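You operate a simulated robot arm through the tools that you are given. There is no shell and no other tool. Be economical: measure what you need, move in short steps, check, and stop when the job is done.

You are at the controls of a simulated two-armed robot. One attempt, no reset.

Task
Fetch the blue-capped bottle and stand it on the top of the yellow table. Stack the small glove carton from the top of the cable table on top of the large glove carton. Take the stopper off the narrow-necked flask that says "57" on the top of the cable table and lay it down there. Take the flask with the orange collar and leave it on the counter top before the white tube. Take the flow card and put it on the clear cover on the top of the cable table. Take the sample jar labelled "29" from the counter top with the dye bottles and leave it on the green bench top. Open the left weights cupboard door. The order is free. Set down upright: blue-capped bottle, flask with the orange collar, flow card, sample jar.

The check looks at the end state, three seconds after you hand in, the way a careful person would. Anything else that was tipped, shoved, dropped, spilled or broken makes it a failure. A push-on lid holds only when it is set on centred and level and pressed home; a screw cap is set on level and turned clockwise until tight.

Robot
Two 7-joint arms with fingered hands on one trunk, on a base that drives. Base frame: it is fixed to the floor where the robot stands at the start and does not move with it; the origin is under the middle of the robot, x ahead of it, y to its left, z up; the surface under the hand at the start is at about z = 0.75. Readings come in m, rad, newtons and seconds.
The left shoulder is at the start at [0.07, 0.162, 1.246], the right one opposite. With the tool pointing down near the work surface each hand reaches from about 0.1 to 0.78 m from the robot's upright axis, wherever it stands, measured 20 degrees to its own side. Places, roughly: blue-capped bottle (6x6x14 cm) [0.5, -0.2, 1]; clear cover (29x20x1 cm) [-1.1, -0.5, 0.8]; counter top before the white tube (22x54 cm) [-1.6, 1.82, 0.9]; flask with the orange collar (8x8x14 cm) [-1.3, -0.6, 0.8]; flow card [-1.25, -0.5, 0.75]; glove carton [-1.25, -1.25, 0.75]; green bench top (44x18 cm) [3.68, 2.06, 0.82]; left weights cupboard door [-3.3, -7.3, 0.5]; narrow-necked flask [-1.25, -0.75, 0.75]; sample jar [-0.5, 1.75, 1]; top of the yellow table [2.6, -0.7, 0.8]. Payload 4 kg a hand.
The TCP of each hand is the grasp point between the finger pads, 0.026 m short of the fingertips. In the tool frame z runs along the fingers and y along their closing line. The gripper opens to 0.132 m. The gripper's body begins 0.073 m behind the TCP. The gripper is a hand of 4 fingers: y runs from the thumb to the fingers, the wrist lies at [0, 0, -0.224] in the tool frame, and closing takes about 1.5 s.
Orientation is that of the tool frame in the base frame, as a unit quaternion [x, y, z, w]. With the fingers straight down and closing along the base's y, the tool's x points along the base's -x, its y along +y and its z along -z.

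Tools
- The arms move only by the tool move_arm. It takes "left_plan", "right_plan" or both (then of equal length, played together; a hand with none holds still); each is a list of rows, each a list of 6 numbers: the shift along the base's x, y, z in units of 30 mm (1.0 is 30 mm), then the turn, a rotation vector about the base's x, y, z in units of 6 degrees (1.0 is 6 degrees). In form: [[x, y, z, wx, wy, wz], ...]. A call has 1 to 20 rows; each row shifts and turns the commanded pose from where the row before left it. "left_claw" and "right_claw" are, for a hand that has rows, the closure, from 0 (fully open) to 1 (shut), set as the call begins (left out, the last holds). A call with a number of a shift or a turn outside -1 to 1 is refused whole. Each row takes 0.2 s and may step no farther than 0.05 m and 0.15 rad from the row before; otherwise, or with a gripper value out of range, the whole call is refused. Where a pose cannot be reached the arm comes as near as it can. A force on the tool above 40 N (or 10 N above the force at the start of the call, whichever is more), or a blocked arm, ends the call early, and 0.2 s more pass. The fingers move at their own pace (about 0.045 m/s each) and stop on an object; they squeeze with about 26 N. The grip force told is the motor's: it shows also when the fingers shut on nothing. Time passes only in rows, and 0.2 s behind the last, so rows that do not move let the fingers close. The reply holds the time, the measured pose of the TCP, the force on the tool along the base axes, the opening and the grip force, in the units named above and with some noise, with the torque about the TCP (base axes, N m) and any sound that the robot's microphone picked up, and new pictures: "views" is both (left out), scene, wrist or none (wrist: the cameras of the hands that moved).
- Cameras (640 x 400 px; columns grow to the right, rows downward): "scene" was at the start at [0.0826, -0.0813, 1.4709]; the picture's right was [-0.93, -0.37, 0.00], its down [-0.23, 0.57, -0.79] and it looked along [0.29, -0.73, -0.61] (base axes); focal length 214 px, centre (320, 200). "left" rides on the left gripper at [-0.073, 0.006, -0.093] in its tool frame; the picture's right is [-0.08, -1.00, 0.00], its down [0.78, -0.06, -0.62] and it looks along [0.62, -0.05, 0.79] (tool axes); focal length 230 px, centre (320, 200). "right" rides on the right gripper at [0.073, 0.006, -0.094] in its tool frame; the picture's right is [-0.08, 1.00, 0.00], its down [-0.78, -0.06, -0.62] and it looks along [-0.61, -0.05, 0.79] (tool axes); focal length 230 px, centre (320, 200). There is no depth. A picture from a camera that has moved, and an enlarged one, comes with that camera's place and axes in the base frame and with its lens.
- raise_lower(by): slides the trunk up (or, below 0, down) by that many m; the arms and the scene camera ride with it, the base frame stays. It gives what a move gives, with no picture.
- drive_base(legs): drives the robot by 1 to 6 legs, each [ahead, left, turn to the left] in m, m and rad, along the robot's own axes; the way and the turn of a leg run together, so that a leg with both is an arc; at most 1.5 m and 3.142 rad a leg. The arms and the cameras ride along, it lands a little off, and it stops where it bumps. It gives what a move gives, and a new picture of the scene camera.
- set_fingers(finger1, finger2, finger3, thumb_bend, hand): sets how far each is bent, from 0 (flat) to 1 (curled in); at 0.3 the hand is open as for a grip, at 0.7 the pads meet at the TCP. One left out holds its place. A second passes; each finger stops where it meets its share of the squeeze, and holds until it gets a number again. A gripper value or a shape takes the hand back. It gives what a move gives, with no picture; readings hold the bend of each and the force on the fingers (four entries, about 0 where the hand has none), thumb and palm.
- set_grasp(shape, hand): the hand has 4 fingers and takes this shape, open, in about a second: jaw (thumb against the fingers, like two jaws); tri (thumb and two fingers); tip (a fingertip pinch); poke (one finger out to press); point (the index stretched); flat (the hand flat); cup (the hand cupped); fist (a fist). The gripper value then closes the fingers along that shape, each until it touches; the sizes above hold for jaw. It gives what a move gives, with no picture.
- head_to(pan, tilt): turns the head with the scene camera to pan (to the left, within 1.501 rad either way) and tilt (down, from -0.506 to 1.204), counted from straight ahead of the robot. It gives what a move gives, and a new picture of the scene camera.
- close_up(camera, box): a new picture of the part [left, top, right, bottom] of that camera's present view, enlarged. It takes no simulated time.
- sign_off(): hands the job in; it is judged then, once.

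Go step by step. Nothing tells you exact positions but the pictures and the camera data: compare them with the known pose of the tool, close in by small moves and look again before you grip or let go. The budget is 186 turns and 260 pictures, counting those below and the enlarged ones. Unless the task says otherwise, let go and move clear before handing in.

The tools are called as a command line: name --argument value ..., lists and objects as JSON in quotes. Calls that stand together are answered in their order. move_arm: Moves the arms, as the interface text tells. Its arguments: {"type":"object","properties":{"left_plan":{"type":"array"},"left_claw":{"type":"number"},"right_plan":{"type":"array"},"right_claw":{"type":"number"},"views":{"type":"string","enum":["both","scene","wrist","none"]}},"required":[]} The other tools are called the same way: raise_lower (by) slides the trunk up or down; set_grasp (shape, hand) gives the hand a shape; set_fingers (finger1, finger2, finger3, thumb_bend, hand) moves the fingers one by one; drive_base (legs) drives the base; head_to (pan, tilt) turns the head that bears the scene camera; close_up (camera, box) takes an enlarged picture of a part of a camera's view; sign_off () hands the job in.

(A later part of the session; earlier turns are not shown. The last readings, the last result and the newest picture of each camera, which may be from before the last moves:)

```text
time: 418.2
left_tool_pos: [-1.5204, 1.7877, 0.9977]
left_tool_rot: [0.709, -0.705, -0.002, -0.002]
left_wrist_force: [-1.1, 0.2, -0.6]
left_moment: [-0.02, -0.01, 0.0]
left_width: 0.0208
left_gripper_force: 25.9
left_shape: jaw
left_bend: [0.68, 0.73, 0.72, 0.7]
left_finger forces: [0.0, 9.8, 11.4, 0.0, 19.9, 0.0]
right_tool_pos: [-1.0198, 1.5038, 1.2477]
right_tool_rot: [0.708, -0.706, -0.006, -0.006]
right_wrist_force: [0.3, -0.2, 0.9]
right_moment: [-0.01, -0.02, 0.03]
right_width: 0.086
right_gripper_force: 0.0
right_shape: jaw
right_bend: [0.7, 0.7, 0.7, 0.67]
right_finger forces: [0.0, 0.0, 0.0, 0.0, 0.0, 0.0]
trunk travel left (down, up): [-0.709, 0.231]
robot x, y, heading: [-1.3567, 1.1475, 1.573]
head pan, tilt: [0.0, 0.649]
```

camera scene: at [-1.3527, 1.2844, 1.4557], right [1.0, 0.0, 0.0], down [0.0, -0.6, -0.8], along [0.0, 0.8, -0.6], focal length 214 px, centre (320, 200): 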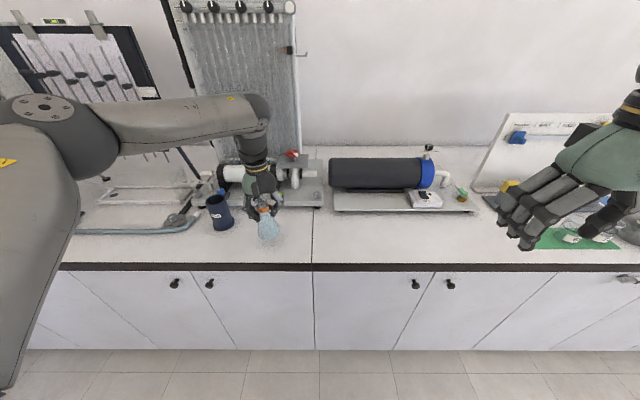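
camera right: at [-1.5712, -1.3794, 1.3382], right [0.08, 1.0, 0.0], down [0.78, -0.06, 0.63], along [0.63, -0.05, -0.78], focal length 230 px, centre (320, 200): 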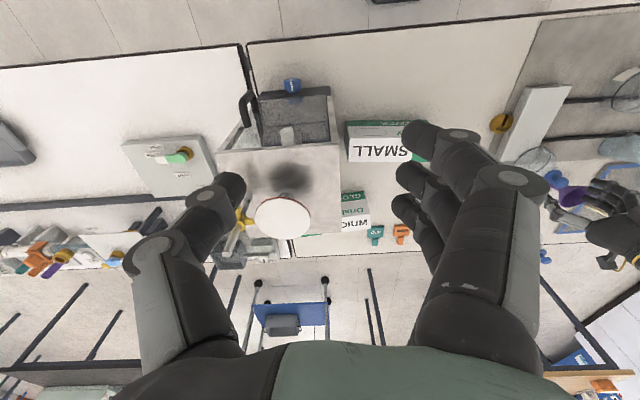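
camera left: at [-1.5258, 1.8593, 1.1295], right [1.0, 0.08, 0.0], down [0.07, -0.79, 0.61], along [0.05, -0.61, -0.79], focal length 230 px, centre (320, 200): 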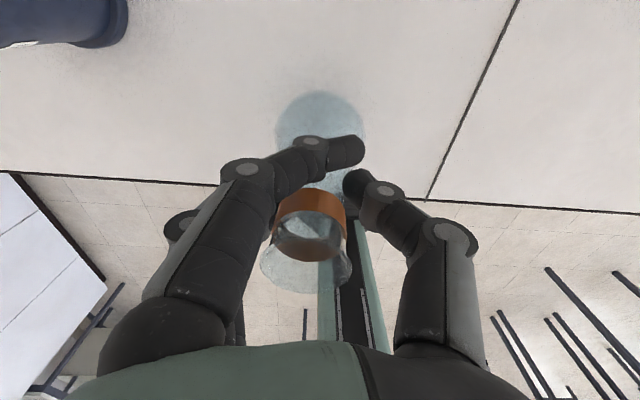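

move_arm --left_plan '[[0, 0, -0.1, 0, 0, 0], [0, 0, 0, 0, 0, 0]]' --views "none"

move_arm --left_plan '[[0, 0, -0.1, 0, 0, 0], [0, 0, 0, 0, 0, 0]]' --views "none"

close_up --camera "left" --box '[200, 40, 440, 220]'

```text
time: 418.8
left_tool_pos: [-1.5195, 1.7862, 0.9954]
left_tool_rot: [0.709, -0.705, -0.003, -0.001]
left_wrist_force: [0.7, -0.3, 2.3]
left_moment: [0.0, 0.08, 0.0]
left_width: 0.0211
left_gripper_force: 26.2
left_shape: jaw
left_bend: [0.68, 0.73, 0.72, 0.7]
left_finger forces: [0.1, 10.0, 11.7, 0.0, 20.5, 0.0]
right_tool_pos: [-1.019, 1.5037, 1.2471]
right_tool_rot: [0.707, -0.707, -0.005, -0.006]
right_wrist_force: [0.3, 0.8, -0.1]
right_moment: [0.02, -0.02, 0.02]
right_width: 0.0864
right_gripper_force: 0.0
right_shape: jaw
right_bend: [0.7, 0.7, 0.7, 0.67]
right_finger forces: [0.0, 0.0, 0.0, 0.0, 0.1, 0.1]
trunk travel left (down, up): [-0.709, 0.231]
robot x, y, heading: [-1.3533, 1.1481, 1.574]
head pan, tilt: [0.0, 0.649]
```

```text
time: 419.4
left_tool_pos: [-1.5175, 1.7866, 0.9947]
left_tool_rot: [0.709, -0.705, -0.004, -0.004]
left_wrist_force: [2.8, 1.8, 13.1]
left_moment: [-0.12, 0.2, 0.02]
left_width: 0.0213
left_gripper_force: 25.6
left_shape: jaw
left_bend: [0.68, 0.73, 0.72, 0.7]
left_finger forces: [0.1, 11.5, 14.4, 0.0, 25.6, 0.0]
right_tool_pos: [-1.0185, 1.5019, 1.2471]
right_tool_rot: [-0.707, 0.707, 0.007, 0.005]
right_wrist_force: [0.0, -0.3, 0.2]
right_moment: [0.02, 0.01, 0.03]
right_width: 0.0861
right_gripper_force: 0.0
right_shape: jaw
right_bend: [0.7, 0.7, 0.7, 0.67]
right_finger forces: [0.1, 0.0, 0.0, 0.0, 0.1, 0.1]
trunk travel left (down, up): [-0.709, 0.231]
robot x, y, heading: [-1.3493, 1.1451, 1.57]
head pan, tilt: [0.0, 0.649]
```

```text
2.22 times, centred on (320, 130) of left
camera zoom: at [-1.5235, 1.8584, 1.0883], right [1.0, 0.08, 0.0], down [0.07, -0.79, 0.61], along [0.05, -0.61, -0.79], focal length 511 px, centre (320, 356)
```

zoom: 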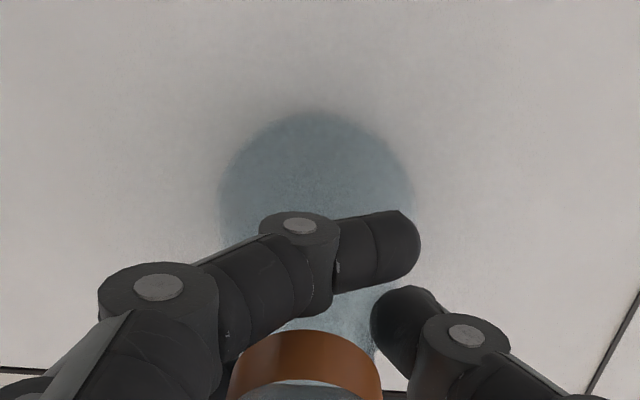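

Flask is on the counter (13 N). Releasing.

move_arm --left_plan '[[0, 0, 0.05, 0, 0, 0], [0, 0, 0, 0, 0, 0], [0, 0, 0, 0, 0, 0], [0, 0, 0, 0, 0, 0], [0, 0, 0, 0, 0, 0], [0, 0, 0, 0, 0, 0]]' --left_claw 0.35 --views "wrist"

move_arm --left_plan '[[0, 0, 0.5, 0, 0, 0], [0, 0, 0.8, 0, 0, 0], [0, 0, 1, 0, 0, 0], [0, 0, 1, 0, 0, 0], [0, 0, 1, 0, 0, 0], [0, 0, 1, 0, 0, 0], [0, 0, 1, 0, 0, 0]]' --views "scene"

```text
time: 420.8
left_tool_pos: [-1.5199, 1.7882, 0.9933]
left_tool_rot: [0.709, -0.705, -0.002, -0.002]
left_wrist_force: [1.0, 0.0, 0.4]
left_moment: [-0.03, 0.01, 0.03]
left_width: 0.0855
left_gripper_force: 0.0
left_shape: jaw
left_bend: [0.7, 0.7, 0.7, 0.67]
left_finger forces: [0.0, 0.0, 0.0, 0.0, 0.0, 0.1]
right_tool_pos: [-1.0189, 1.5039, 1.2485]
right_tool_rot: [0.708, -0.707, -0.005, -0.005]
right_wrist_force: [-0.2, -0.3, -0.2]
right_moment: [0.01, -0.01, 0.05]
right_width: 0.0864
right_gripper_force: 0.0
right_shape: jaw
right_bend: [0.7, 0.7, 0.7, 0.67]
right_finger forces: [0.1, 0.1, 0.0, 0.0, 0.0, 0.0]
trunk travel left (down, up): [-0.709, 0.231]
robot x, y, heading: [-1.3516, 1.1491, 1.573]
head pan, tilt: [0.0, 0.649]
camera left: at [-1.5248, 1.8587, 1.0876], right [1.0, 0.08, 0.0], down [0.07, -0.79, 0.61], along [0.05, -0.61, -0.79], focal length 230 px, centre (320, 200)
```

left: 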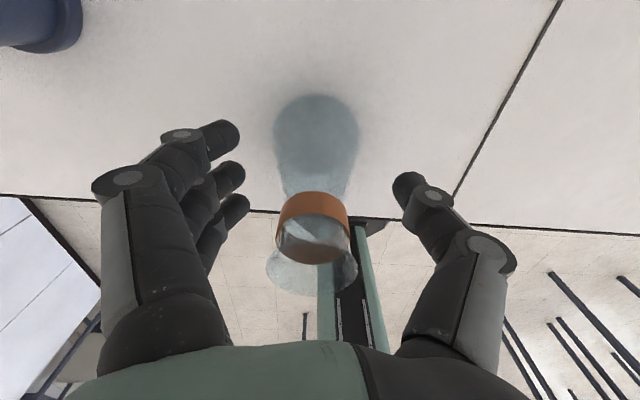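

```text
time: 422.4
left_tool_pos: [-1.5199, 1.7859, 1.1821]
left_tool_rot: [0.709, -0.705, -0.002, -0.001]
left_wrist_force: [0.4, -0.4, -0.1]
left_moment: [0.0, 0.02, 0.02]
left_width: 0.0857
left_gripper_force: 0.0
left_shape: jaw
left_bend: [0.7, 0.7, 0.7, 0.67]
left_finger forces: [0.0, 0.1, 0.0, 0.0, 0.0, 0.0]
right_tool_pos: [-1.0196, 1.5029, 1.2471]
right_tool_rot: [0.707, -0.707, -0.006, -0.004]
right_wrist_force: [-1.3, 1.0, -0.6]
right_moment: [0.05, -0.03, -0.01]
right_width: 0.0862
right_gripper_force: 0.1
right_shape: jaw
right_bend: [0.7, 0.7, 0.7, 0.67]
right_finger forces: [0.0, 0.0, 0.0, 0.0, 0.0, 0.0]
trunk travel left (down, up): [-0.709, 0.231]
robot x, y, heading: [-1.354, 1.1479, 1.575]
head pan, tilt: [0.0, 0.649]
camera scene: at [-1.3503, 1.283, 1.4557], right [1.0, 0.0, 0.0], down [0.0, -0.6, -0.8], along [0.0, 0.8, -0.6], focal length 214 px, centre (320, 200)
```

scene: 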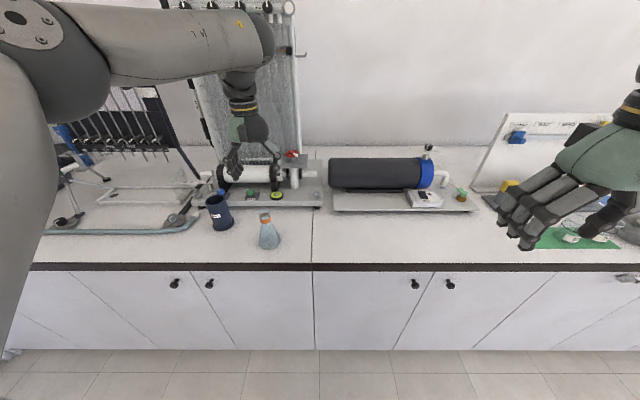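

The flask stands in front of the white tube. Last is the weights cupboard, far to the south-west. I'll tuck the left hand, back out, and look down the west aisle.

move_arm --left_plan '[[0, -1, 0.3, 0, 0, 0], [0, -1, 0.3, 0, 0, 0], [0, -1, 0.3, 0, 0, 0], [0, -1, 0.3, 0, 0, 0], [0, -1, 0.3, 0, 0, 0], [0, -1, 0.3, 0, 0, 0]]' --views "none"

drive_base --legs '[[-0.6, 0, 0], [0, 0, 3.14], [0, -0.9, 0]]'

head_to --pan 0 --tilt 0.3

```text
time: 423.8
left_tool_pos: [-1.5195, 1.6047, 1.2359]
left_tool_rot: [0.709, -0.705, -0.002, -0.003]
left_wrist_force: [-0.3, 0.6, 0.7]
left_moment: [-0.01, 0.0, 0.02]
left_width: 0.0856
left_gripper_force: 0.2
left_shape: jaw
left_bend: [0.7, 0.7, 0.7, 0.67]
left_finger forces: [0.1, 0.0, 0.0, 0.0, 0.0, 0.0]
right_tool_pos: [-1.0194, 1.5026, 1.2478]
right_tool_rot: [0.707, -0.707, -0.006, -0.006]
right_wrist_force: [-0.1, -0.3, -0.1]
right_moment: [-0.02, 0.01, 0.02]
right_width: 0.0862
right_gripper_force: 0.0
right_shape: jaw
right_bend: [0.7, 0.7, 0.7, 0.67]
right_finger forces: [0.0, 0.0, 0.0, 0.1, 0.1, 0.0]
trunk travel left (down, up): [-0.709, 0.231]
robot x, y, heading: [-1.3521, 1.149, 1.569]
head pan, tilt: [0.0, 0.649]
```

```text
time: 438.9
left_tool_pos: [-2.0809, 0.0825, 1.2365]
left_tool_rot: [0.702, 0.712, -0.002, 0.002]
left_wrist_force: [-0.7, 0.1, -0.3]
left_moment: [0.01, 0.0, 0.04]
left_width: 0.0858
left_gripper_force: 0.1
left_shape: jaw
left_bend: [0.7, 0.7, 0.7, 0.67]
left_finger forces: [0.1, 0.1, 0.1, 0.0, 0.0, 0.0]
right_tool_pos: [-2.5819, 0.1823, 1.2464]
right_tool_rot: [0.703, 0.711, -0.005, 0.006]
right_wrist_force: [-0.4, 0.2, 0.7]
right_moment: [0.0, 0.0, -0.04]
right_width: 0.0861
right_gripper_force: 0.0
right_shape: jaw
right_bend: [0.7, 0.7, 0.7, 0.67]
right_finger forces: [0.1, 0.0, 0.0, 0.1, 0.0, 0.1]
trunk travel left (down, up): [-0.709, 0.231]
robot x, y, heading: [-2.2573, 0.5418, -1.557]
head pan, tilt: [0.0, 0.649]
camera scene: at [-2.2513, 0.4025, 1.4557], right [-1.0, -0.01, 0.0], down [-0.01, 0.6, -0.8], along [0.01, -0.8, -0.6], focal length 214 px, centre (320, 200)
```

scene: 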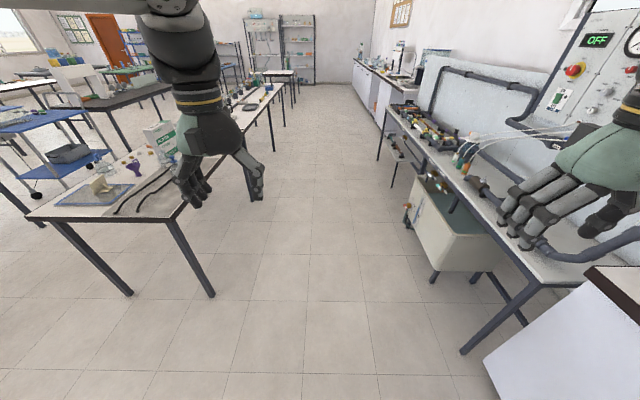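

```text
time: 439.8
left_tool_pos: [-2.0805, 0.0822, 1.2365]
left_tool_rot: [0.701, 0.713, -0.001, 0.002]
left_wrist_force: [0.0, 1.0, -1.2]
left_moment: [0.0, -0.01, -0.02]
left_width: 0.0856
left_gripper_force: 0.0
left_shape: jaw
left_bend: [0.7, 0.7, 0.7, 0.67]
left_finger forces: [0.0, 0.0, 0.1, 0.1, 0.0, 0.0]
right_tool_pos: [-2.5825, 0.1819, 1.2469]
right_tool_rot: [0.703, 0.711, -0.006, 0.006]
right_wrist_force: [-0.2, -0.8, 0.4]
right_moment: [-0.01, -0.02, 0.01]
right_width: 0.0861
right_gripper_force: 0.1
right_shape: jaw
right_bend: [0.7, 0.7, 0.7, 0.67]
right_finger forces: [0.1, 0.1, 0.0, 0.1, 0.1, 0.1]
trunk travel left (down, up): [-0.709, 0.231]
robot x, y, heading: [-2.2522, 0.5412, -1.557]
head pan, tilt: [0.0, 0.3]
camera scene: at [-2.2521, 0.3959, 1.4874], right [-1.0, -0.01, 0.0], down [0.0, 0.3, -0.95], along [0.01, -0.95, -0.3], focal length 214 px, centre (320, 200)
```

scene: 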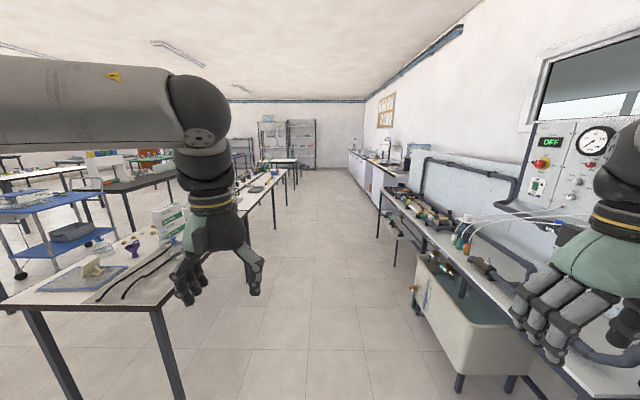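

The aisle is clear to the far end. Driving south about 5 m, then looking.

drive_base --legs '[[1.4, 0, -0.014], [1.4, 0, 0], [1.4, 0, 0], [1.0, 0, 0]]'

head_to --pan -0.35 --tilt 0.3

```text
time: 464.6
left_tool_pos: [-2.091, -5.11, 1.2366]
left_tool_rot: [0.709, 0.705, -0.003, 0.001]
left_wrist_force: [-0.4, 0.1, 0.0]
left_moment: [0.01, 0.03, 0.02]
left_width: 0.0855
left_gripper_force: 0.1
left_shape: jaw
left_bend: [0.7, 0.7, 0.7, 0.67]
left_finger forces: [0.0, 0.0, 0.0, 0.1, 0.0, 0.0]
right_tool_pos: [-2.5909, -5.0017, 1.2466]
right_tool_rot: [0.71, 0.704, -0.005, 0.006]
right_wrist_force: [-0.5, 1.0, -0.5]
right_moment: [0.03, 0.01, -0.01]
right_width: 0.086
right_gripper_force: 0.1
right_shape: jaw
right_bend: [0.7, 0.7, 0.7, 0.67]
right_finger forces: [0.0, 0.0, 0.0, 0.1, 0.0, 0.1]
trunk travel left (down, up): [-0.709, 0.231]
robot x, y, heading: [-2.2554, -4.6436, -1.581]
head pan, tilt: [0.0, 0.3]
camera scene: at [-2.2561, -4.7929, 1.4875], right [-1.0, 0.01, 0.0], down [0.0, 0.3, -0.96], along [-0.01, -0.96, -0.3], focal length 214 px, centre (320, 200)
```

scene: 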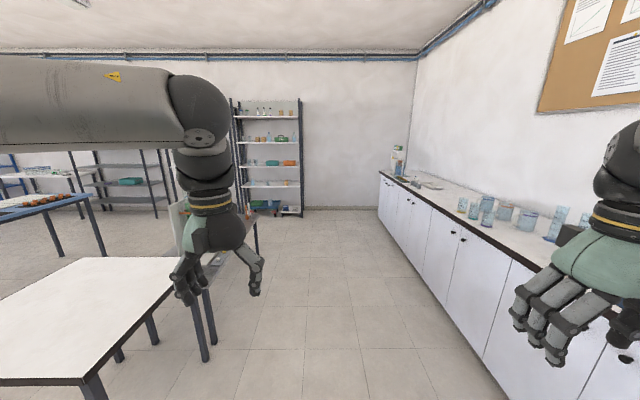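

```text
time: 465.5
left_tool_pos: [-2.0906, -5.1099, 1.236]
left_tool_rot: [0.708, 0.706, -0.002, 0.001]
left_wrist_force: [-1.0, -0.8, -0.1]
left_moment: [0.0, 0.01, -0.03]
left_width: 0.0855
left_gripper_force: 0.0
left_shape: jaw
left_bend: [0.7, 0.7, 0.7, 0.67]
left_finger forces: [0.0, 0.0, 0.1, 0.0, 0.0, 0.0]
right_tool_pos: [-2.5916, -5.0015, 1.2475]
right_tool_rot: [0.711, 0.704, -0.005, 0.006]
right_wrist_force: [0.4, -0.1, 0.7]
right_moment: [0.03, 0.01, -0.02]
right_width: 0.0861
right_gripper_force: 0.1
right_shape: jaw
right_bend: [0.7, 0.7, 0.7, 0.67]
right_finger forces: [0.0, 0.0, 0.0, 0.0, 0.0, 0.0]
trunk travel left (down, up): [-0.709, 0.231]
robot x, y, heading: [-2.254, -4.6506, -1.582]
head pan, tilt: [-0.351, 0.3]
camera scene: at [-2.288, -4.7877, 1.4874], right [-0.94, 0.35, 0.0], down [0.1, 0.28, -0.96], along [-0.33, -0.89, -0.3], focal length 214 px, centre (320, 200)
```

scene: 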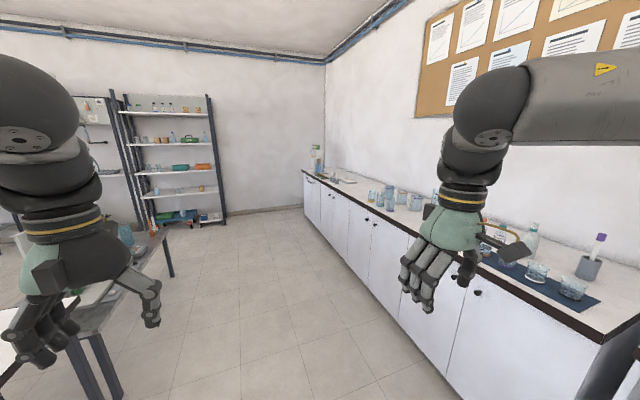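

The doors run along the west counter (front x≈-3.2). I'll go to y≈-6.9 and turn to face them.

drive_base --legs '[[1.2, 0, 0], [1.0, 0, 0], [0, 0, -1.56]]'

head_to --pan 0.25 --tilt 0.6

```text
time: 480.2
left_tool_pos: [-2.7253, -7.0344, 1.2369]
left_tool_rot: [1.0, 0.005, -0.003, 0.0]
left_wrist_force: [-0.7, -0.6, -0.5]
left_moment: [-0.04, -0.03, -0.01]
left_width: 0.0855
left_gripper_force: 0.1
left_shape: jaw
left_bend: [0.7, 0.7, 0.7, 0.67]
left_finger forces: [0.0, 0.0, 0.0, 0.0, 0.0, 0.0]
right_tool_pos: [-2.6223, -6.5338, 1.2464]
right_tool_rot: [1.0, 0.001, -0.008, 0.001]
right_wrist_force: [0.5, 0.2, 0.2]
right_moment: [0.01, -0.01, 0.0]
right_width: 0.086
right_gripper_force: 0.2
right_shape: jaw
right_bend: [0.7, 0.7, 0.7, 0.67]
right_finger forces: [0.1, 0.0, 0.1, 0.1, 0.0, 0.1]
trunk travel left (down, up): [-0.709, 0.231]
robot x, y, heading: [-2.2681, -6.8687, -3.138]
head pan, tilt: [-0.351, 0.3]
camera scene: at [-2.4043, -6.8343, 1.4875], right [0.34, 0.94, 0.0], down [0.28, -0.1, -0.96], along [-0.9, 0.32, -0.3], focal length 214 px, centre (320, 200)
```

scene: 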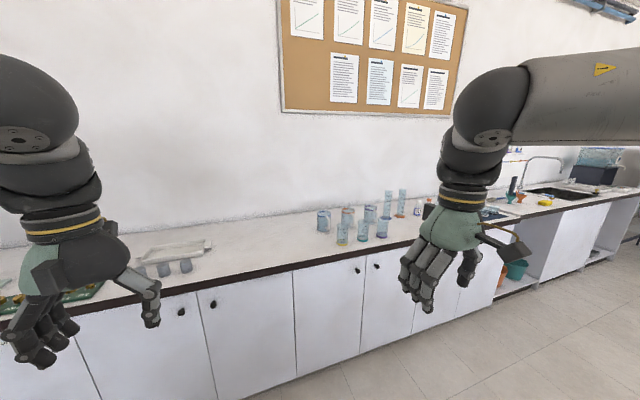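

```text
time: 481.2
left_tool_pos: [-2.7248, -7.0355, 1.236]
left_tool_rot: [1.0, 0.004, -0.003, 0.0]
left_wrist_force: [-0.9, -0.7, -0.3]
left_moment: [-0.03, 0.04, 0.02]
left_width: 0.0852
left_gripper_force: 0.1
left_shape: jaw
left_bend: [0.7, 0.7, 0.7, 0.67]
left_finger forces: [0.1, 0.0, 0.0, 0.0, 0.0, 0.0]
right_tool_pos: [-2.6225, -6.5341, 1.2481]
right_tool_rot: [1.0, 0.002, -0.007, 0.0]
right_wrist_force: [-0.5, 0.5, 0.1]
right_moment: [-0.02, 0.02, 0.0]
right_width: 0.0861
right_gripper_force: 0.1
right_shape: jaw
right_bend: [0.7, 0.7, 0.7, 0.67]
right_finger forces: [0.1, 0.1, 0.0, 0.0, 0.0, 0.0]
trunk travel left (down, up): [-0.709, 0.231]
robot x, y, heading: [-2.2657, -6.8634, -3.136]
head pan, tilt: [0.25, 0.6]
camera scene: at [-2.402, -6.8881, 1.46], right [-0.25, 0.97, 0.0], down [0.55, 0.14, -0.83], along [-0.8, -0.21, -0.56], focal length 214 px, centre (320, 200)
```

scene: 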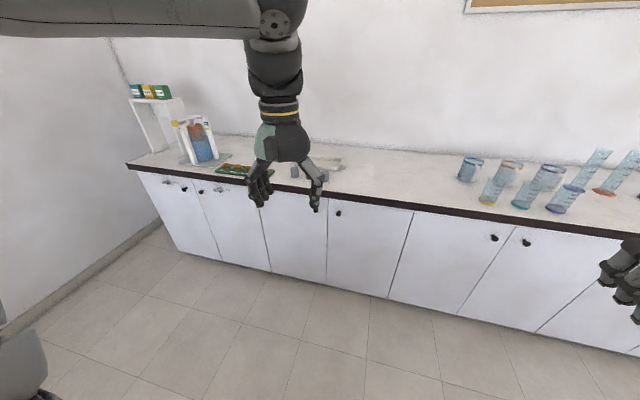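

close_up --camera "scene" --box '[130, 140, 430, 330]'

close_up --camera "left" --box '[0, 0, 640, 400]'

```text
2.11 times, centred on (280, 235) of scene
camera zoom: at [-2.402, -6.8881, 1.46], right [-0.25, 0.97, 0.0], down [0.55, 0.14, -0.83], along [-0.8, -0.21, -0.56], focal length 452 px, centre (404, 126)
```

zoom: 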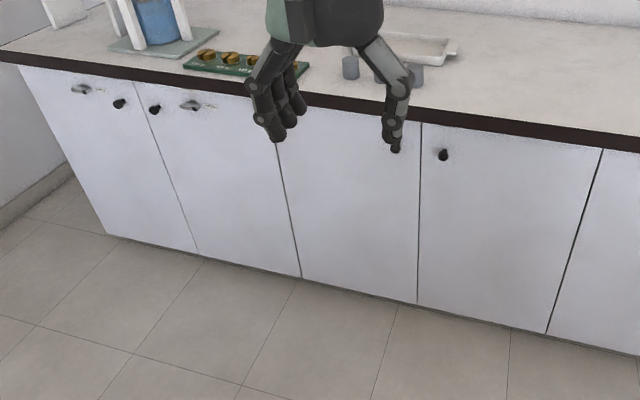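

```text
1.00 times, centred on (320, 200) of left (not enlarged: the box is as wide or as high as the picture)
camera zoom: at [-2.7964, -7.042, 1.3305], right [-0.09, 1.0, 0.0], down [0.79, 0.07, 0.61], along [0.61, 0.05, -0.79], focal length 230 px, centre (320, 200)
```

zoom: 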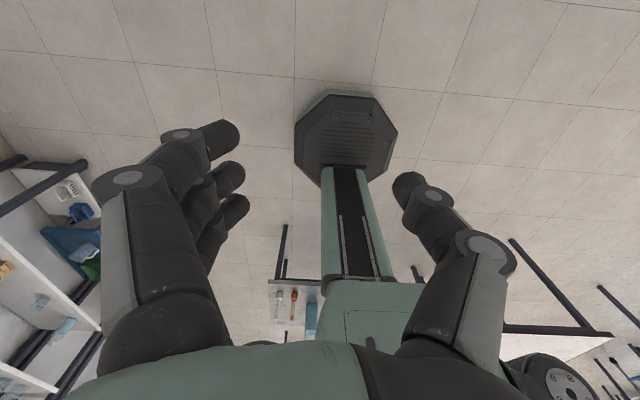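

The hint (y≈-7.3) matches the left door of the middle pair, but I want to verify labels. I'll step closer with the hand tucked aside and look.

move_arm --left_plan '[[0.9, -0.5, 0, 0, 0, 0], [0.9, -0.5, 0, 0, 0, 0], [0.9, -0.5, 0, 0, 0, 0], [0.5, -0.5, 0, 0, 0, 0], [0, -0.9, 0, 0, 0, 0], [0, -0.9, 0, 0, 0, 0], [0, -0.9, 0, 0, 0, 0]]' --views "none"

drive_base --legs '[[0, 0.35, 0]]'

close_up --camera "scene" --box '[220, 130, 540, 330]'

```text
time: 482.8
left_tool_pos: [-2.6477, -7.1569, 1.2167]
left_tool_rot: [1.0, 0.004, -0.002, -0.001]
left_wrist_force: [0.3, -0.5, -0.1]
left_moment: [-0.03, 0.0, 0.02]
left_width: 0.0855
left_gripper_force: 0.1
left_shape: jaw
left_bend: [0.7, 0.7, 0.7, 0.67]
left_finger forces: [0.0, 0.0, 0.0, 0.0, 0.0, 0.1]
left hand out of reach, approached as far as the arm can: row 6, 7
right_tool_pos: [-2.6237, -6.5336, 1.2488]
right_tool_rot: [1.0, 0.003, -0.008, -0.001]
right_wrist_force: [0.2, -0.3, 0.6]
right_moment: [0.02, 0.0, 0.02]
right_width: 0.0859
right_gripper_force: 0.0
right_shape: jaw
right_bend: [0.7, 0.7, 0.7, 0.67]
right_finger forces: [0.0, 0.0, 0.0, 0.1, 0.1, 0.0]
trunk travel left (down, up): [-0.709, 0.231]
robot x, y, heading: [-2.2676, -6.8605, -3.137]
head pan, tilt: [0.25, 0.6]
```

```text
time: 485.1
left_tool_pos: [-2.6465, -7.5043, 1.2175]
left_tool_rot: [1.0, 0.004, -0.002, 0.001]
left_wrist_force: [-0.3, 0.1, 0.4]
left_moment: [-0.02, 0.01, 0.01]
left_width: 0.0855
left_gripper_force: 0.1
left_shape: jaw
left_bend: [0.7, 0.7, 0.7, 0.67]
left_finger forces: [0.0, 0.0, 0.0, 0.0, 0.1, 0.1]
right_tool_pos: [-2.6214, -6.8796, 1.2468]
right_tool_rot: [1.0, 0.001, -0.008, 0.001]
right_wrist_force: [-0.9, 1.1, -0.9]
right_moment: [0.02, 0.0, -0.02]
right_width: 0.0865
right_gripper_force: 0.0
right_shape: jaw
right_bend: [0.7, 0.7, 0.7, 0.67]
right_finger forces: [0.0, 0.0, 0.0, 0.1, 0.0, 0.1]
trunk travel left (down, up): [-0.709, 0.231]
robot x, y, heading: [-2.2638, -7.2131, -3.137]
head pan, tilt: [0.25, 0.6]
camera scene: at [-2.4003, -7.2344, 1.46], right [-0.25, 0.97, 0.0], down [0.55, 0.14, -0.83], along [-0.8, -0.21, -0.56], focal length 214 px, centre (320, 200)
```

scene: 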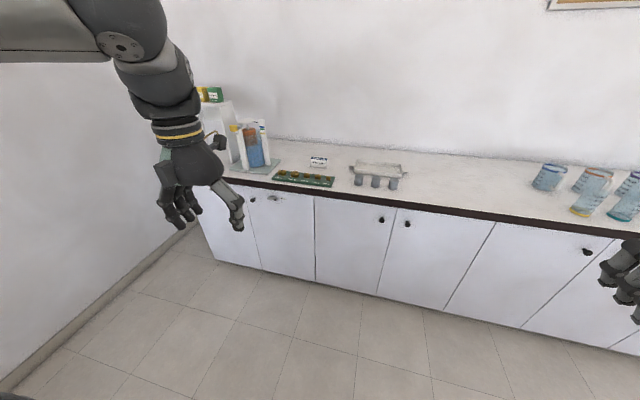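

```text
2.00 times, centred on (380, 230) of scene
camera zoom: at [-2.4003, -7.2344, 1.46], right [-0.25, 0.97, 0.0], down [0.55, 0.14, -0.83], along [-0.8, -0.21, -0.56], focal length 429 px, centre (200, 140)
```

zoom: 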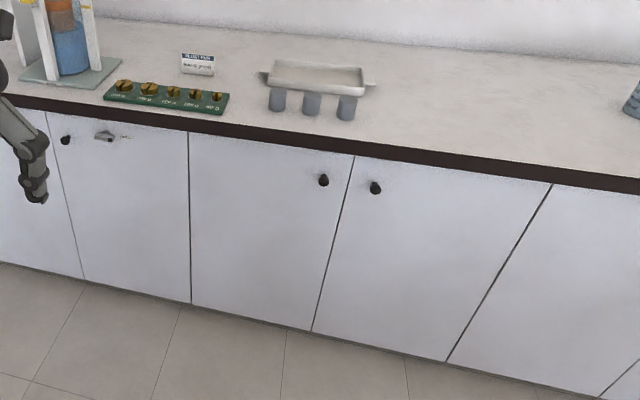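

close_up --camera "scene" --box '[235, 145, 345, 215]'

head_to --pan 0.55 --tilt 0.75

```text
5.71 times, centred on (290, 180) of scene
camera zoom: at [-2.4003, -7.2344, 1.46], right [-0.25, 0.97, 0.0], down [0.55, 0.14, -0.83], along [-0.8, -0.21, -0.56], focal length 1226 px, centre (491, 314)
```

zoom: 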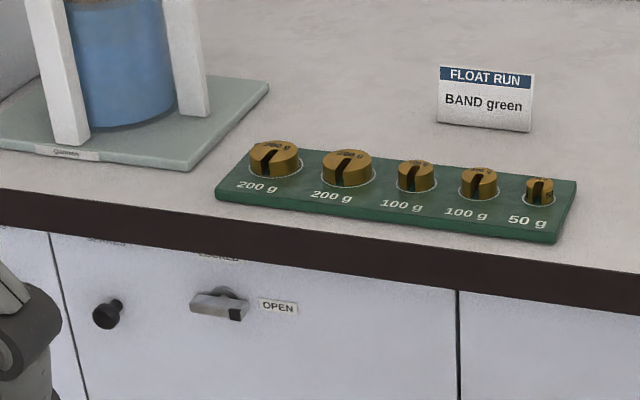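

```text
time: 485.9
left_tool_pos: [-2.6467, -7.5046, 1.2157]
left_tool_rot: [1.0, 0.004, -0.002, 0.0]
left_wrist_force: [1.0, -0.3, -0.4]
left_moment: [0.02, 0.0, 0.01]
left_width: 0.0855
left_gripper_force: 0.0
left_shape: jaw
left_bend: [0.7, 0.7, 0.7, 0.67]
left_finger forces: [0.0, 0.0, 0.0, 0.0, 0.0, 0.1]
right_tool_pos: [-2.6202, -6.8819, 1.247]
right_tool_rot: [1.0, 0.002, -0.008, 0.0]
right_wrist_force: [-0.5, -0.5, 0.4]
right_moment: [0.03, 0.04, -0.02]
right_width: 0.086
right_gripper_force: 0.1
right_shape: jaw
right_bend: [0.7, 0.7, 0.7, 0.67]
right_finger forces: [0.1, 0.1, 0.0, 0.0, 0.0, 0.0]
trunk travel left (down, up): [-0.709, 0.231]
robot x, y, heading: [-2.2649, -7.2135, -3.138]
head pan, tilt: [0.55, 0.75]
camera scene: at [-2.3852, -7.2581, 1.4471], right [-0.53, 0.85, 0.0], down [0.58, 0.36, -0.73], along [-0.62, -0.38, -0.68], focal length 214 px, centre (320, 200)
```

scene: 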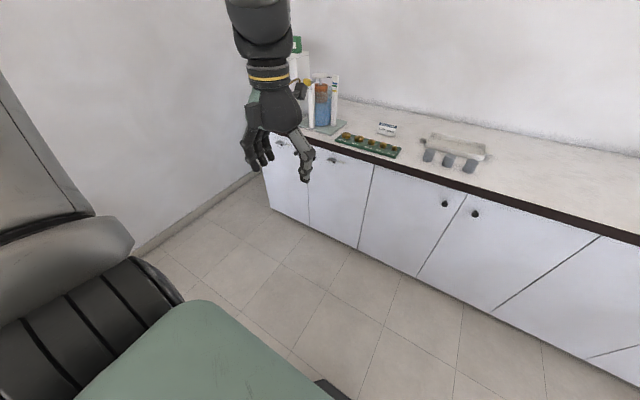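

Pair at y≈-7.86 has latches labelled OPEN/…; the pair at y≈-7.1 has plain knobs. Labels may hide under the counter lip, so I'll lower the trunk to look at the doors head-on.

raise_lower --by -0.55

head_to --pan 0.2 --tilt 0.25

close_up --camera "scene" --box '[160, 120, 480, 320]'

```text
refused: -0.55 is not a number from -0.4 to 0.4
```

```text
time: 486.8
left_tool_pos: [-2.6451, -7.5044, 1.2174]
left_tool_rot: [1.0, 0.003, -0.003, 0.001]
left_wrist_force: [0.7, 0.4, 0.9]
left_moment: [0.02, 0.02, 0.01]
left_width: 0.0856
left_gripper_force: 0.1
left_shape: jaw
left_bend: [0.7, 0.7, 0.7, 0.67]
left_finger forces: [0.0, 0.0, 0.0, 0.0, 0.0, 0.1]
right_tool_pos: [-2.6212, -6.8813, 1.2469]
right_tool_rot: [1.0, 0.001, -0.008, 0.0]
right_wrist_force: [-0.8, -0.1, -0.7]
right_moment: [-0.01, -0.01, -0.02]
right_width: 0.086
right_gripper_force: 0.0
right_shape: jaw
right_bend: [0.7, 0.7, 0.7, 0.67]
right_finger forces: [0.1, 0.0, 0.1, 0.0, 0.0, 0.0]
trunk travel left (down, up): [-0.709, 0.231]
robot x, y, heading: [-2.2637, -7.2102, -3.133]
head pan, tilt: [0.201, 0.25]
camera scene: at [-2.4061, -7.2328, 1.4921], right [-0.2, 0.98, 0.0], down [0.24, 0.05, -0.97], along [-0.95, -0.2, -0.25], focal length 214 px, centre (320, 200)
```

scene: 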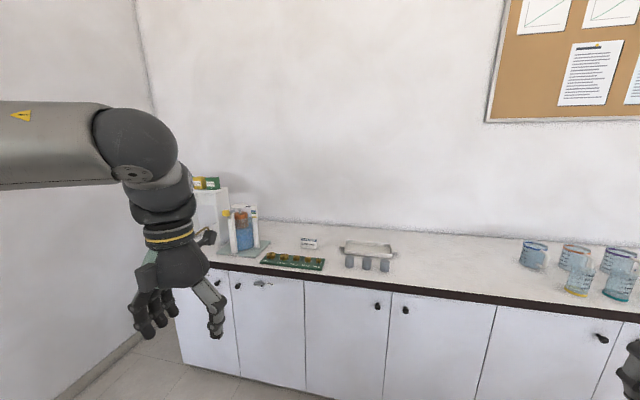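

```text
2.00 times, centred on (320, 220) of scene
camera zoom: at [-2.4061, -7.2328, 1.4921], right [-0.2, 0.98, 0.0], down [0.24, 0.05, -0.97], along [-0.95, -0.2, -0.25], focal length 429 px, centre (320, 160)
```

zoom: 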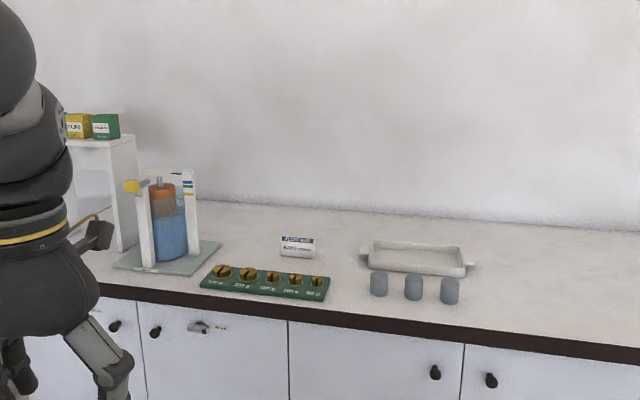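

raise_lower --by -0.4

head_to --pan 0.3 --tilt 0.3

close_up --camera "scene" --box '[200, 140, 520, 340]'

```text
time: 490.6
left_tool_pos: [-2.6468, -7.5037, 0.8168]
left_tool_rot: [1.0, 0.004, -0.002, 0.0]
left_wrist_force: [0.5, 0.8, 0.0]
left_moment: [-0.02, 0.0, -0.01]
left_width: 0.0854
left_gripper_force: 0.0
left_shape: jaw
left_bend: [0.7, 0.7, 0.7, 0.67]
left_finger forces: [0.0, 0.0, 0.0, 0.0, 0.0, 0.0]
right_tool_pos: [-2.6214, -6.8814, 0.8477]
right_tool_rot: [1.0, 0.002, -0.008, 0.0]
right_wrist_force: [-1.2, -0.3, 0.3]
right_moment: [-0.01, 0.0, 0.0]
right_width: 0.0862
right_gripper_force: 0.2
right_shape: jaw
right_bend: [0.7, 0.7, 0.7, 0.67]
right_finger forces: [0.0, 0.1, 0.0, 0.0, 0.0, 0.0]
trunk travel left (down, up): [-0.309, 0.631]
robot x, y, heading: [-2.2637, -7.2135, -3.136]
head pan, tilt: [0.201, 0.25]
```

```text
time: 491.3
left_tool_pos: [-2.6464, -7.504, 0.818]
left_tool_rot: [1.0, 0.004, -0.002, 0.0]
left_wrist_force: [0.6, 0.0, -0.6]
left_moment: [-0.01, 0.01, 0.02]
left_width: 0.0854
left_gripper_force: 0.0
left_shape: jaw
left_bend: [0.7, 0.7, 0.7, 0.67]
left_finger forces: [0.1, 0.0, 0.0, 0.0, 0.0, 0.0]
right_tool_pos: [-2.6211, -6.8822, 0.8464]
right_tool_rot: [1.0, 0.002, -0.008, -0.001]
right_wrist_force: [-0.1, -0.4, 0.1]
right_moment: [0.02, -0.02, 0.0]
right_width: 0.086
right_gripper_force: 0.0
right_shape: jaw
right_bend: [0.7, 0.7, 0.7, 0.67]
right_finger forces: [0.0, 0.0, 0.0, 0.1, 0.0, 0.1]
trunk travel left (down, up): [-0.309, 0.631]
robot x, y, heading: [-2.2639, -7.2157, -3.133]
head pan, tilt: [0.3, 0.3]
camera scene: at [-2.4038, -7.2417, 1.0875], right [-0.3, 0.95, 0.0], down [0.28, 0.09, -0.96], along [-0.91, -0.29, -0.3], focal length 214 px, centre (320, 200)
```

scene: 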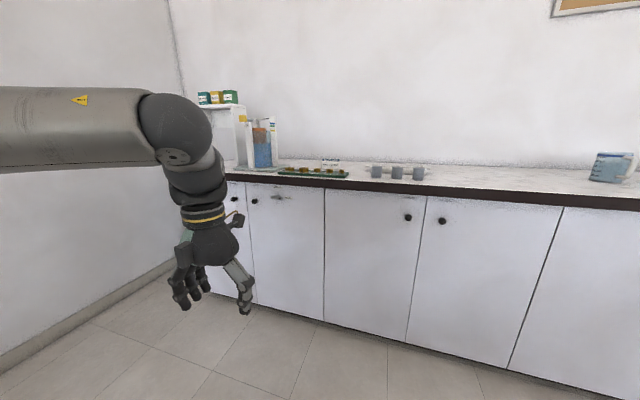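

```text
2.00 times, centred on (360, 240) of scene
camera zoom: at [-2.4038, -7.2417, 1.0875], right [-0.3, 0.95, 0.0], down [0.28, 0.09, -0.96], along [-0.91, -0.29, -0.3], focal length 429 px, centre (240, 120)
```

zoom: 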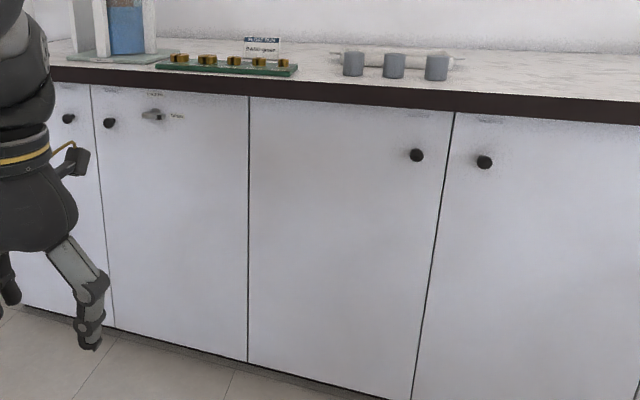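

There are faint tags at the tops of the doors; zooming in on them.

close_up --camera "scene" --box '[390, 185, 470, 235]'

close_up --camera "scene" --box '[220, 175, 300, 225]'

```text
8.00 times, centred on (430, 210) of scene
camera zoom: at [-2.4038, -7.2417, 1.0875], right [-0.3, 0.95, 0.0], down [0.28, 0.09, -0.96], along [-0.91, -0.29, -0.3], focal length 1716 px, centre (-560, 120)
```

zoom: 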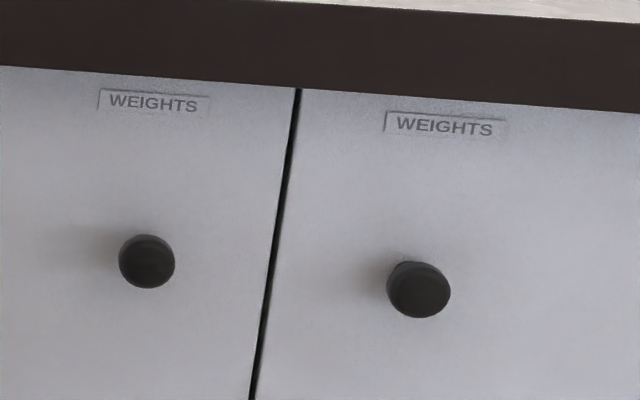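

```text
8.00 times, centred on (260, 200) of scene
camera zoom: at [-2.4038, -7.2417, 1.0875], right [-0.3, 0.95, 0.0], down [0.28, 0.09, -0.96], along [-0.91, -0.29, -0.3], focal length 1716 px, centre (800, 200)
```

zoom: 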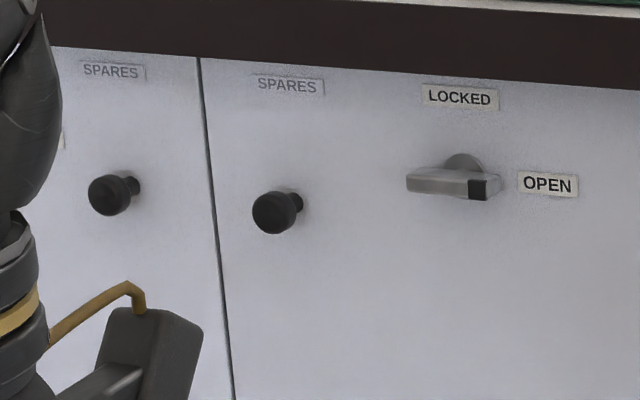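

Both middle doors are tagged WEIGHTS, so the left one (hinge at y≈-7.475, knob ≈[-3.30, -7.146, 0.757]) is mine. I'll swing the left hand to point forward (fingers along -x) while extending.

move_arm --left_plan '[[-0.5, 0, 0, 0, 1, 0], [-0.5, 0, 0, 0, 1, 0], [-0.5, 0, 0, 0, 1, 0], [-0.5, 0, 0, 0, 1, 0], [-0.5, 0, 0, 0, 1, 0], [-0.5, 0, 0, 0, 1, 0], [-0.5, 0, 0, 0, 1, 0], [-0.5, 0, 0, 0, 1, 0], [-0.5, 0, 0, 0, 1, 0], [-0.5, 0, 0, 0, 1, 0], [-0.5, 0, 0, 0, 1, 0], [-0.5, 0, 0, 0, 1, 0], [-0.5, 0, 0, 0, 1, 0], [-0.5, 0, 0, 0, 1, 0], [-0.5, 0, 0, 0, 1, 0]]' --left_claw 0.35 --views "both"

```text
time: 494.5
left_tool_pos: [-2.8645, -7.504, 0.817]
left_tool_rot: [0.724, 0.004, -0.69, -0.001]
left_wrist_force: [-1.3, -0.4, -0.3]
left_moment: [-0.02, -0.02, -0.03]
left_width: 0.0856
left_gripper_force: 0.0
left_shape: jaw
left_bend: [0.7, 0.7, 0.7, 0.67]
left_finger forces: [0.0, 0.1, 0.0, 0.0, 0.0, 0.0]
left hand out of reach, approached as far as the arm can: row 15
right_tool_pos: [-2.6217, -6.8818, 0.8455]
right_tool_rot: [1.0, 0.001, -0.009, 0.0]
right_wrist_force: [-0.6, -0.1, 0.0]
right_moment: [0.0, 0.0, -0.02]
right_width: 0.0861
right_gripper_force: 0.1
right_shape: jaw
right_bend: [0.7, 0.7, 0.7, 0.67]
right_finger forces: [0.0, 0.1, 0.0, 0.0, 0.0, 0.0]
trunk travel left (down, up): [-0.309, 0.631]
robot x, y, heading: [-2.2676, -7.2089, -3.139]
head pan, tilt: [0.3, 0.3]
camera scene: at [-2.4035, -7.2415, 1.0876], right [-0.3, 0.95, 0.0], down [0.28, 0.09, -0.96], along [-0.91, -0.29, -0.3], focal length 214 px, centre (320, 200)
camera left: at [-2.7727, -7.5111, 0.8952], right [-0.01, 1.0, 0.08], down [0.65, 0.07, -0.75], along [-0.76, 0.05, -0.65], focal length 230 px, centre (320, 200)
```

scene: 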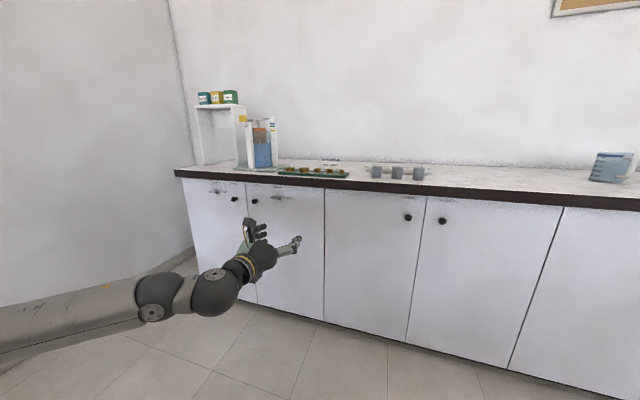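
left: 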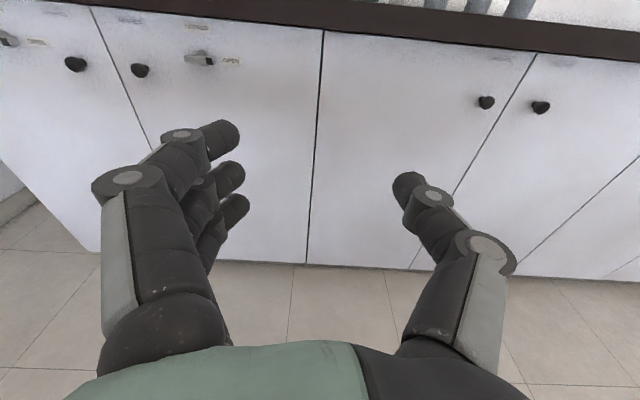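

The hand now points forward. I'll lower the trunk 6 cm to knob height and drive the base so the hand lines up 13 cm before the knob.

raise_lower --by -0.06

drive_base --legs '[[0, -0.365, 0], [0.29, 0, 0]]'

close_up --camera "left" --box '[0, 0, 640, 400]'

```text
time: 495.5
left_tool_pos: [-2.8645, -7.504, 0.7576]
left_tool_rot: [0.724, 0.003, -0.69, -0.002]
left_wrist_force: [0.5, 0.3, 0.0]
left_moment: [-0.02, 0.0, 0.02]
left_width: 0.0854
left_gripper_force: 0.0
left_shape: jaw
left_bend: [0.7, 0.7, 0.7, 0.67]
left_finger forces: [0.0, 0.0, 0.1, 0.0, 0.0, 0.1]
right_tool_pos: [-2.6217, -6.8808, 0.7876]
right_tool_rot: [1.0, 0.001, -0.008, 0.0]
right_wrist_force: [0.5, 0.6, -0.3]
right_moment: [-0.01, -0.03, 0.01]
right_width: 0.0859
right_gripper_force: 0.2
right_shape: jaw
right_bend: [0.7, 0.7, 0.7, 0.67]
right_finger forces: [0.0, 0.0, 0.0, 0.0, 0.0, 0.0]
trunk travel left (down, up): [-0.249, 0.691]
robot x, y, heading: [-2.2659, -7.2164, -3.136]
head pan, tilt: [0.3, 0.3]
```

```text
time: 499.4
left_tool_pos: [-3.1537, -7.1402, 0.7566]
left_tool_rot: [0.724, 0.002, -0.689, -0.004]
left_wrist_force: [0.1, -0.5, 1.3]
left_moment: [0.02, -0.01, -0.01]
left_width: 0.0855
left_gripper_force: 0.1
left_shape: jaw
left_bend: [0.7, 0.7, 0.7, 0.67]
left_finger forces: [0.0, 0.1, 0.1, 0.0, 0.0, 0.0]
right_tool_pos: [-2.911, -6.5182, 0.7873]
right_tool_rot: [1.0, 0.001, -0.008, -0.001]
right_wrist_force: [0.4, 0.3, 0.8]
right_moment: [0.04, -0.04, 0.03]
right_width: 0.0863
right_gripper_force: 0.1
right_shape: jaw
right_bend: [0.7, 0.7, 0.7, 0.67]
right_finger forces: [0.1, 0.1, 0.0, 0.1, 0.0, 0.0]
trunk travel left (down, up): [-0.249, 0.691]
robot x, y, heading: [-2.5561, -6.848, -3.143]
head pan, tilt: [0.3, 0.3]
camera scene: at [-2.6944, -6.8794, 1.0274], right [-0.3, 0.95, 0.0], down [0.28, 0.09, -0.96], along [-0.91, -0.28, -0.3], focal length 214 px, centre (320, 200)
```

scene: 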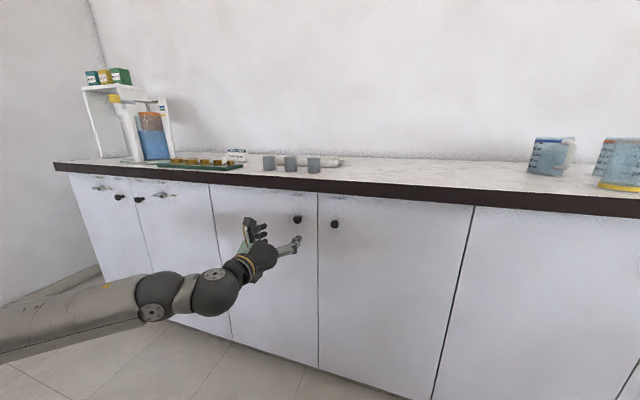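

```text
1.00 times, centred on (320, 200) of left (not enlarged: the box is as wide or as high as the picture)
camera zoom: at [-3.0639, -7.1477, 0.835], right [0.0, 1.0, 0.08], down [0.65, 0.07, -0.75], along [-0.76, 0.05, -0.65], focal length 230 px, centre (320, 200)
```

zoom: 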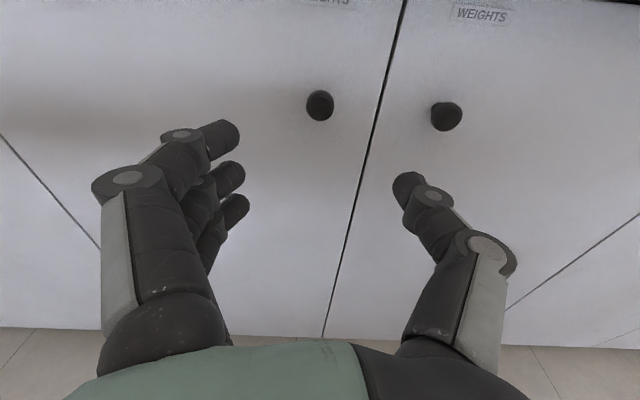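

Perfectly lined up. I'll drive forward 11.5 cm to bring the fingers around the knob.

drive_base --legs '[[0.115, 0, 0]]'

close_up --camera "left" --box '[0, 0, 640, 400]'

```text
time: 500.6
left_tool_pos: [-3.2705, -7.1414, 0.7561]
left_tool_rot: [0.725, 0.002, -0.689, -0.003]
left_wrist_force: [-0.1, 0.1, 0.0]
left_moment: [-0.02, 0.0, 0.0]
left_width: 0.0858
left_gripper_force: 0.1
left_shape: jaw
left_bend: [0.7, 0.7, 0.7, 0.67]
left_finger forces: [0.0, 0.0, 0.0, 0.1, 0.0, 0.0]
right_tool_pos: [-3.0255, -6.5181, 0.7861]
right_tool_rot: [1.0, -0.001, -0.007, 0.0]
right_wrist_force: [-0.5, -0.8, 0.9]
right_moment: [-0.03, 0.0, 0.02]
right_width: 0.0861
right_gripper_force: 0.2
right_shape: jaw
right_bend: [0.7, 0.7, 0.7, 0.67]
right_finger forces: [0.1, 0.1, 0.1, 0.0, 0.1, 0.0]
trunk travel left (down, up): [-0.249, 0.691]
robot x, y, heading: [-2.6694, -6.8524, -3.135]
head pan, tilt: [0.3, 0.3]
camera scene: at [-2.8097, -6.8796, 1.0273], right [-0.3, 0.95, 0.0], down [0.28, 0.09, -0.95], along [-0.91, -0.28, -0.3], focal length 214 px, centre (320, 200)
```

scene: 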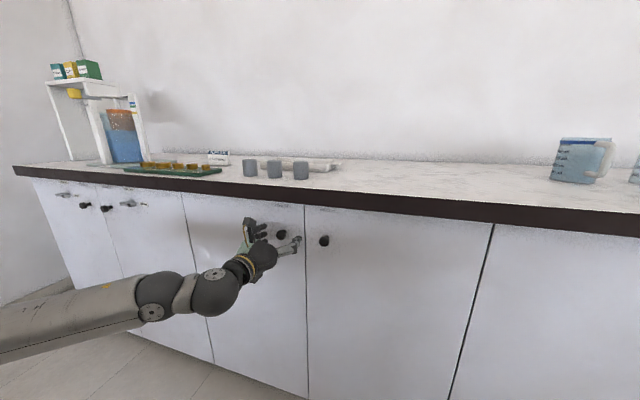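

```text
1.00 times, centred on (320, 200) of left (not enlarged: the box is as wide or as high as the picture)
camera zoom: at [-3.1793, -7.1476, 0.8348], right [0.0, 1.0, 0.08], down [0.66, 0.07, -0.75], along [-0.76, 0.05, -0.65], focal length 230 px, centre (320, 200)
```

zoom: 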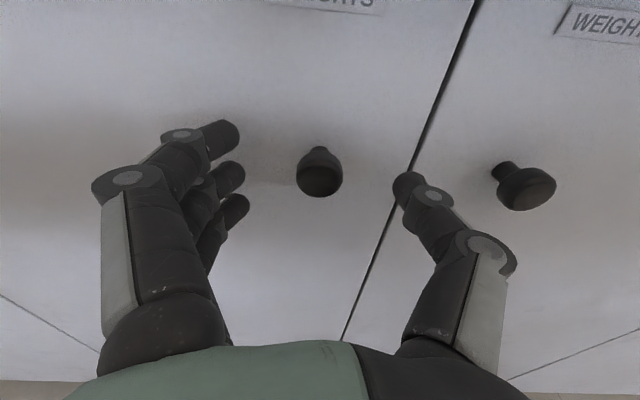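

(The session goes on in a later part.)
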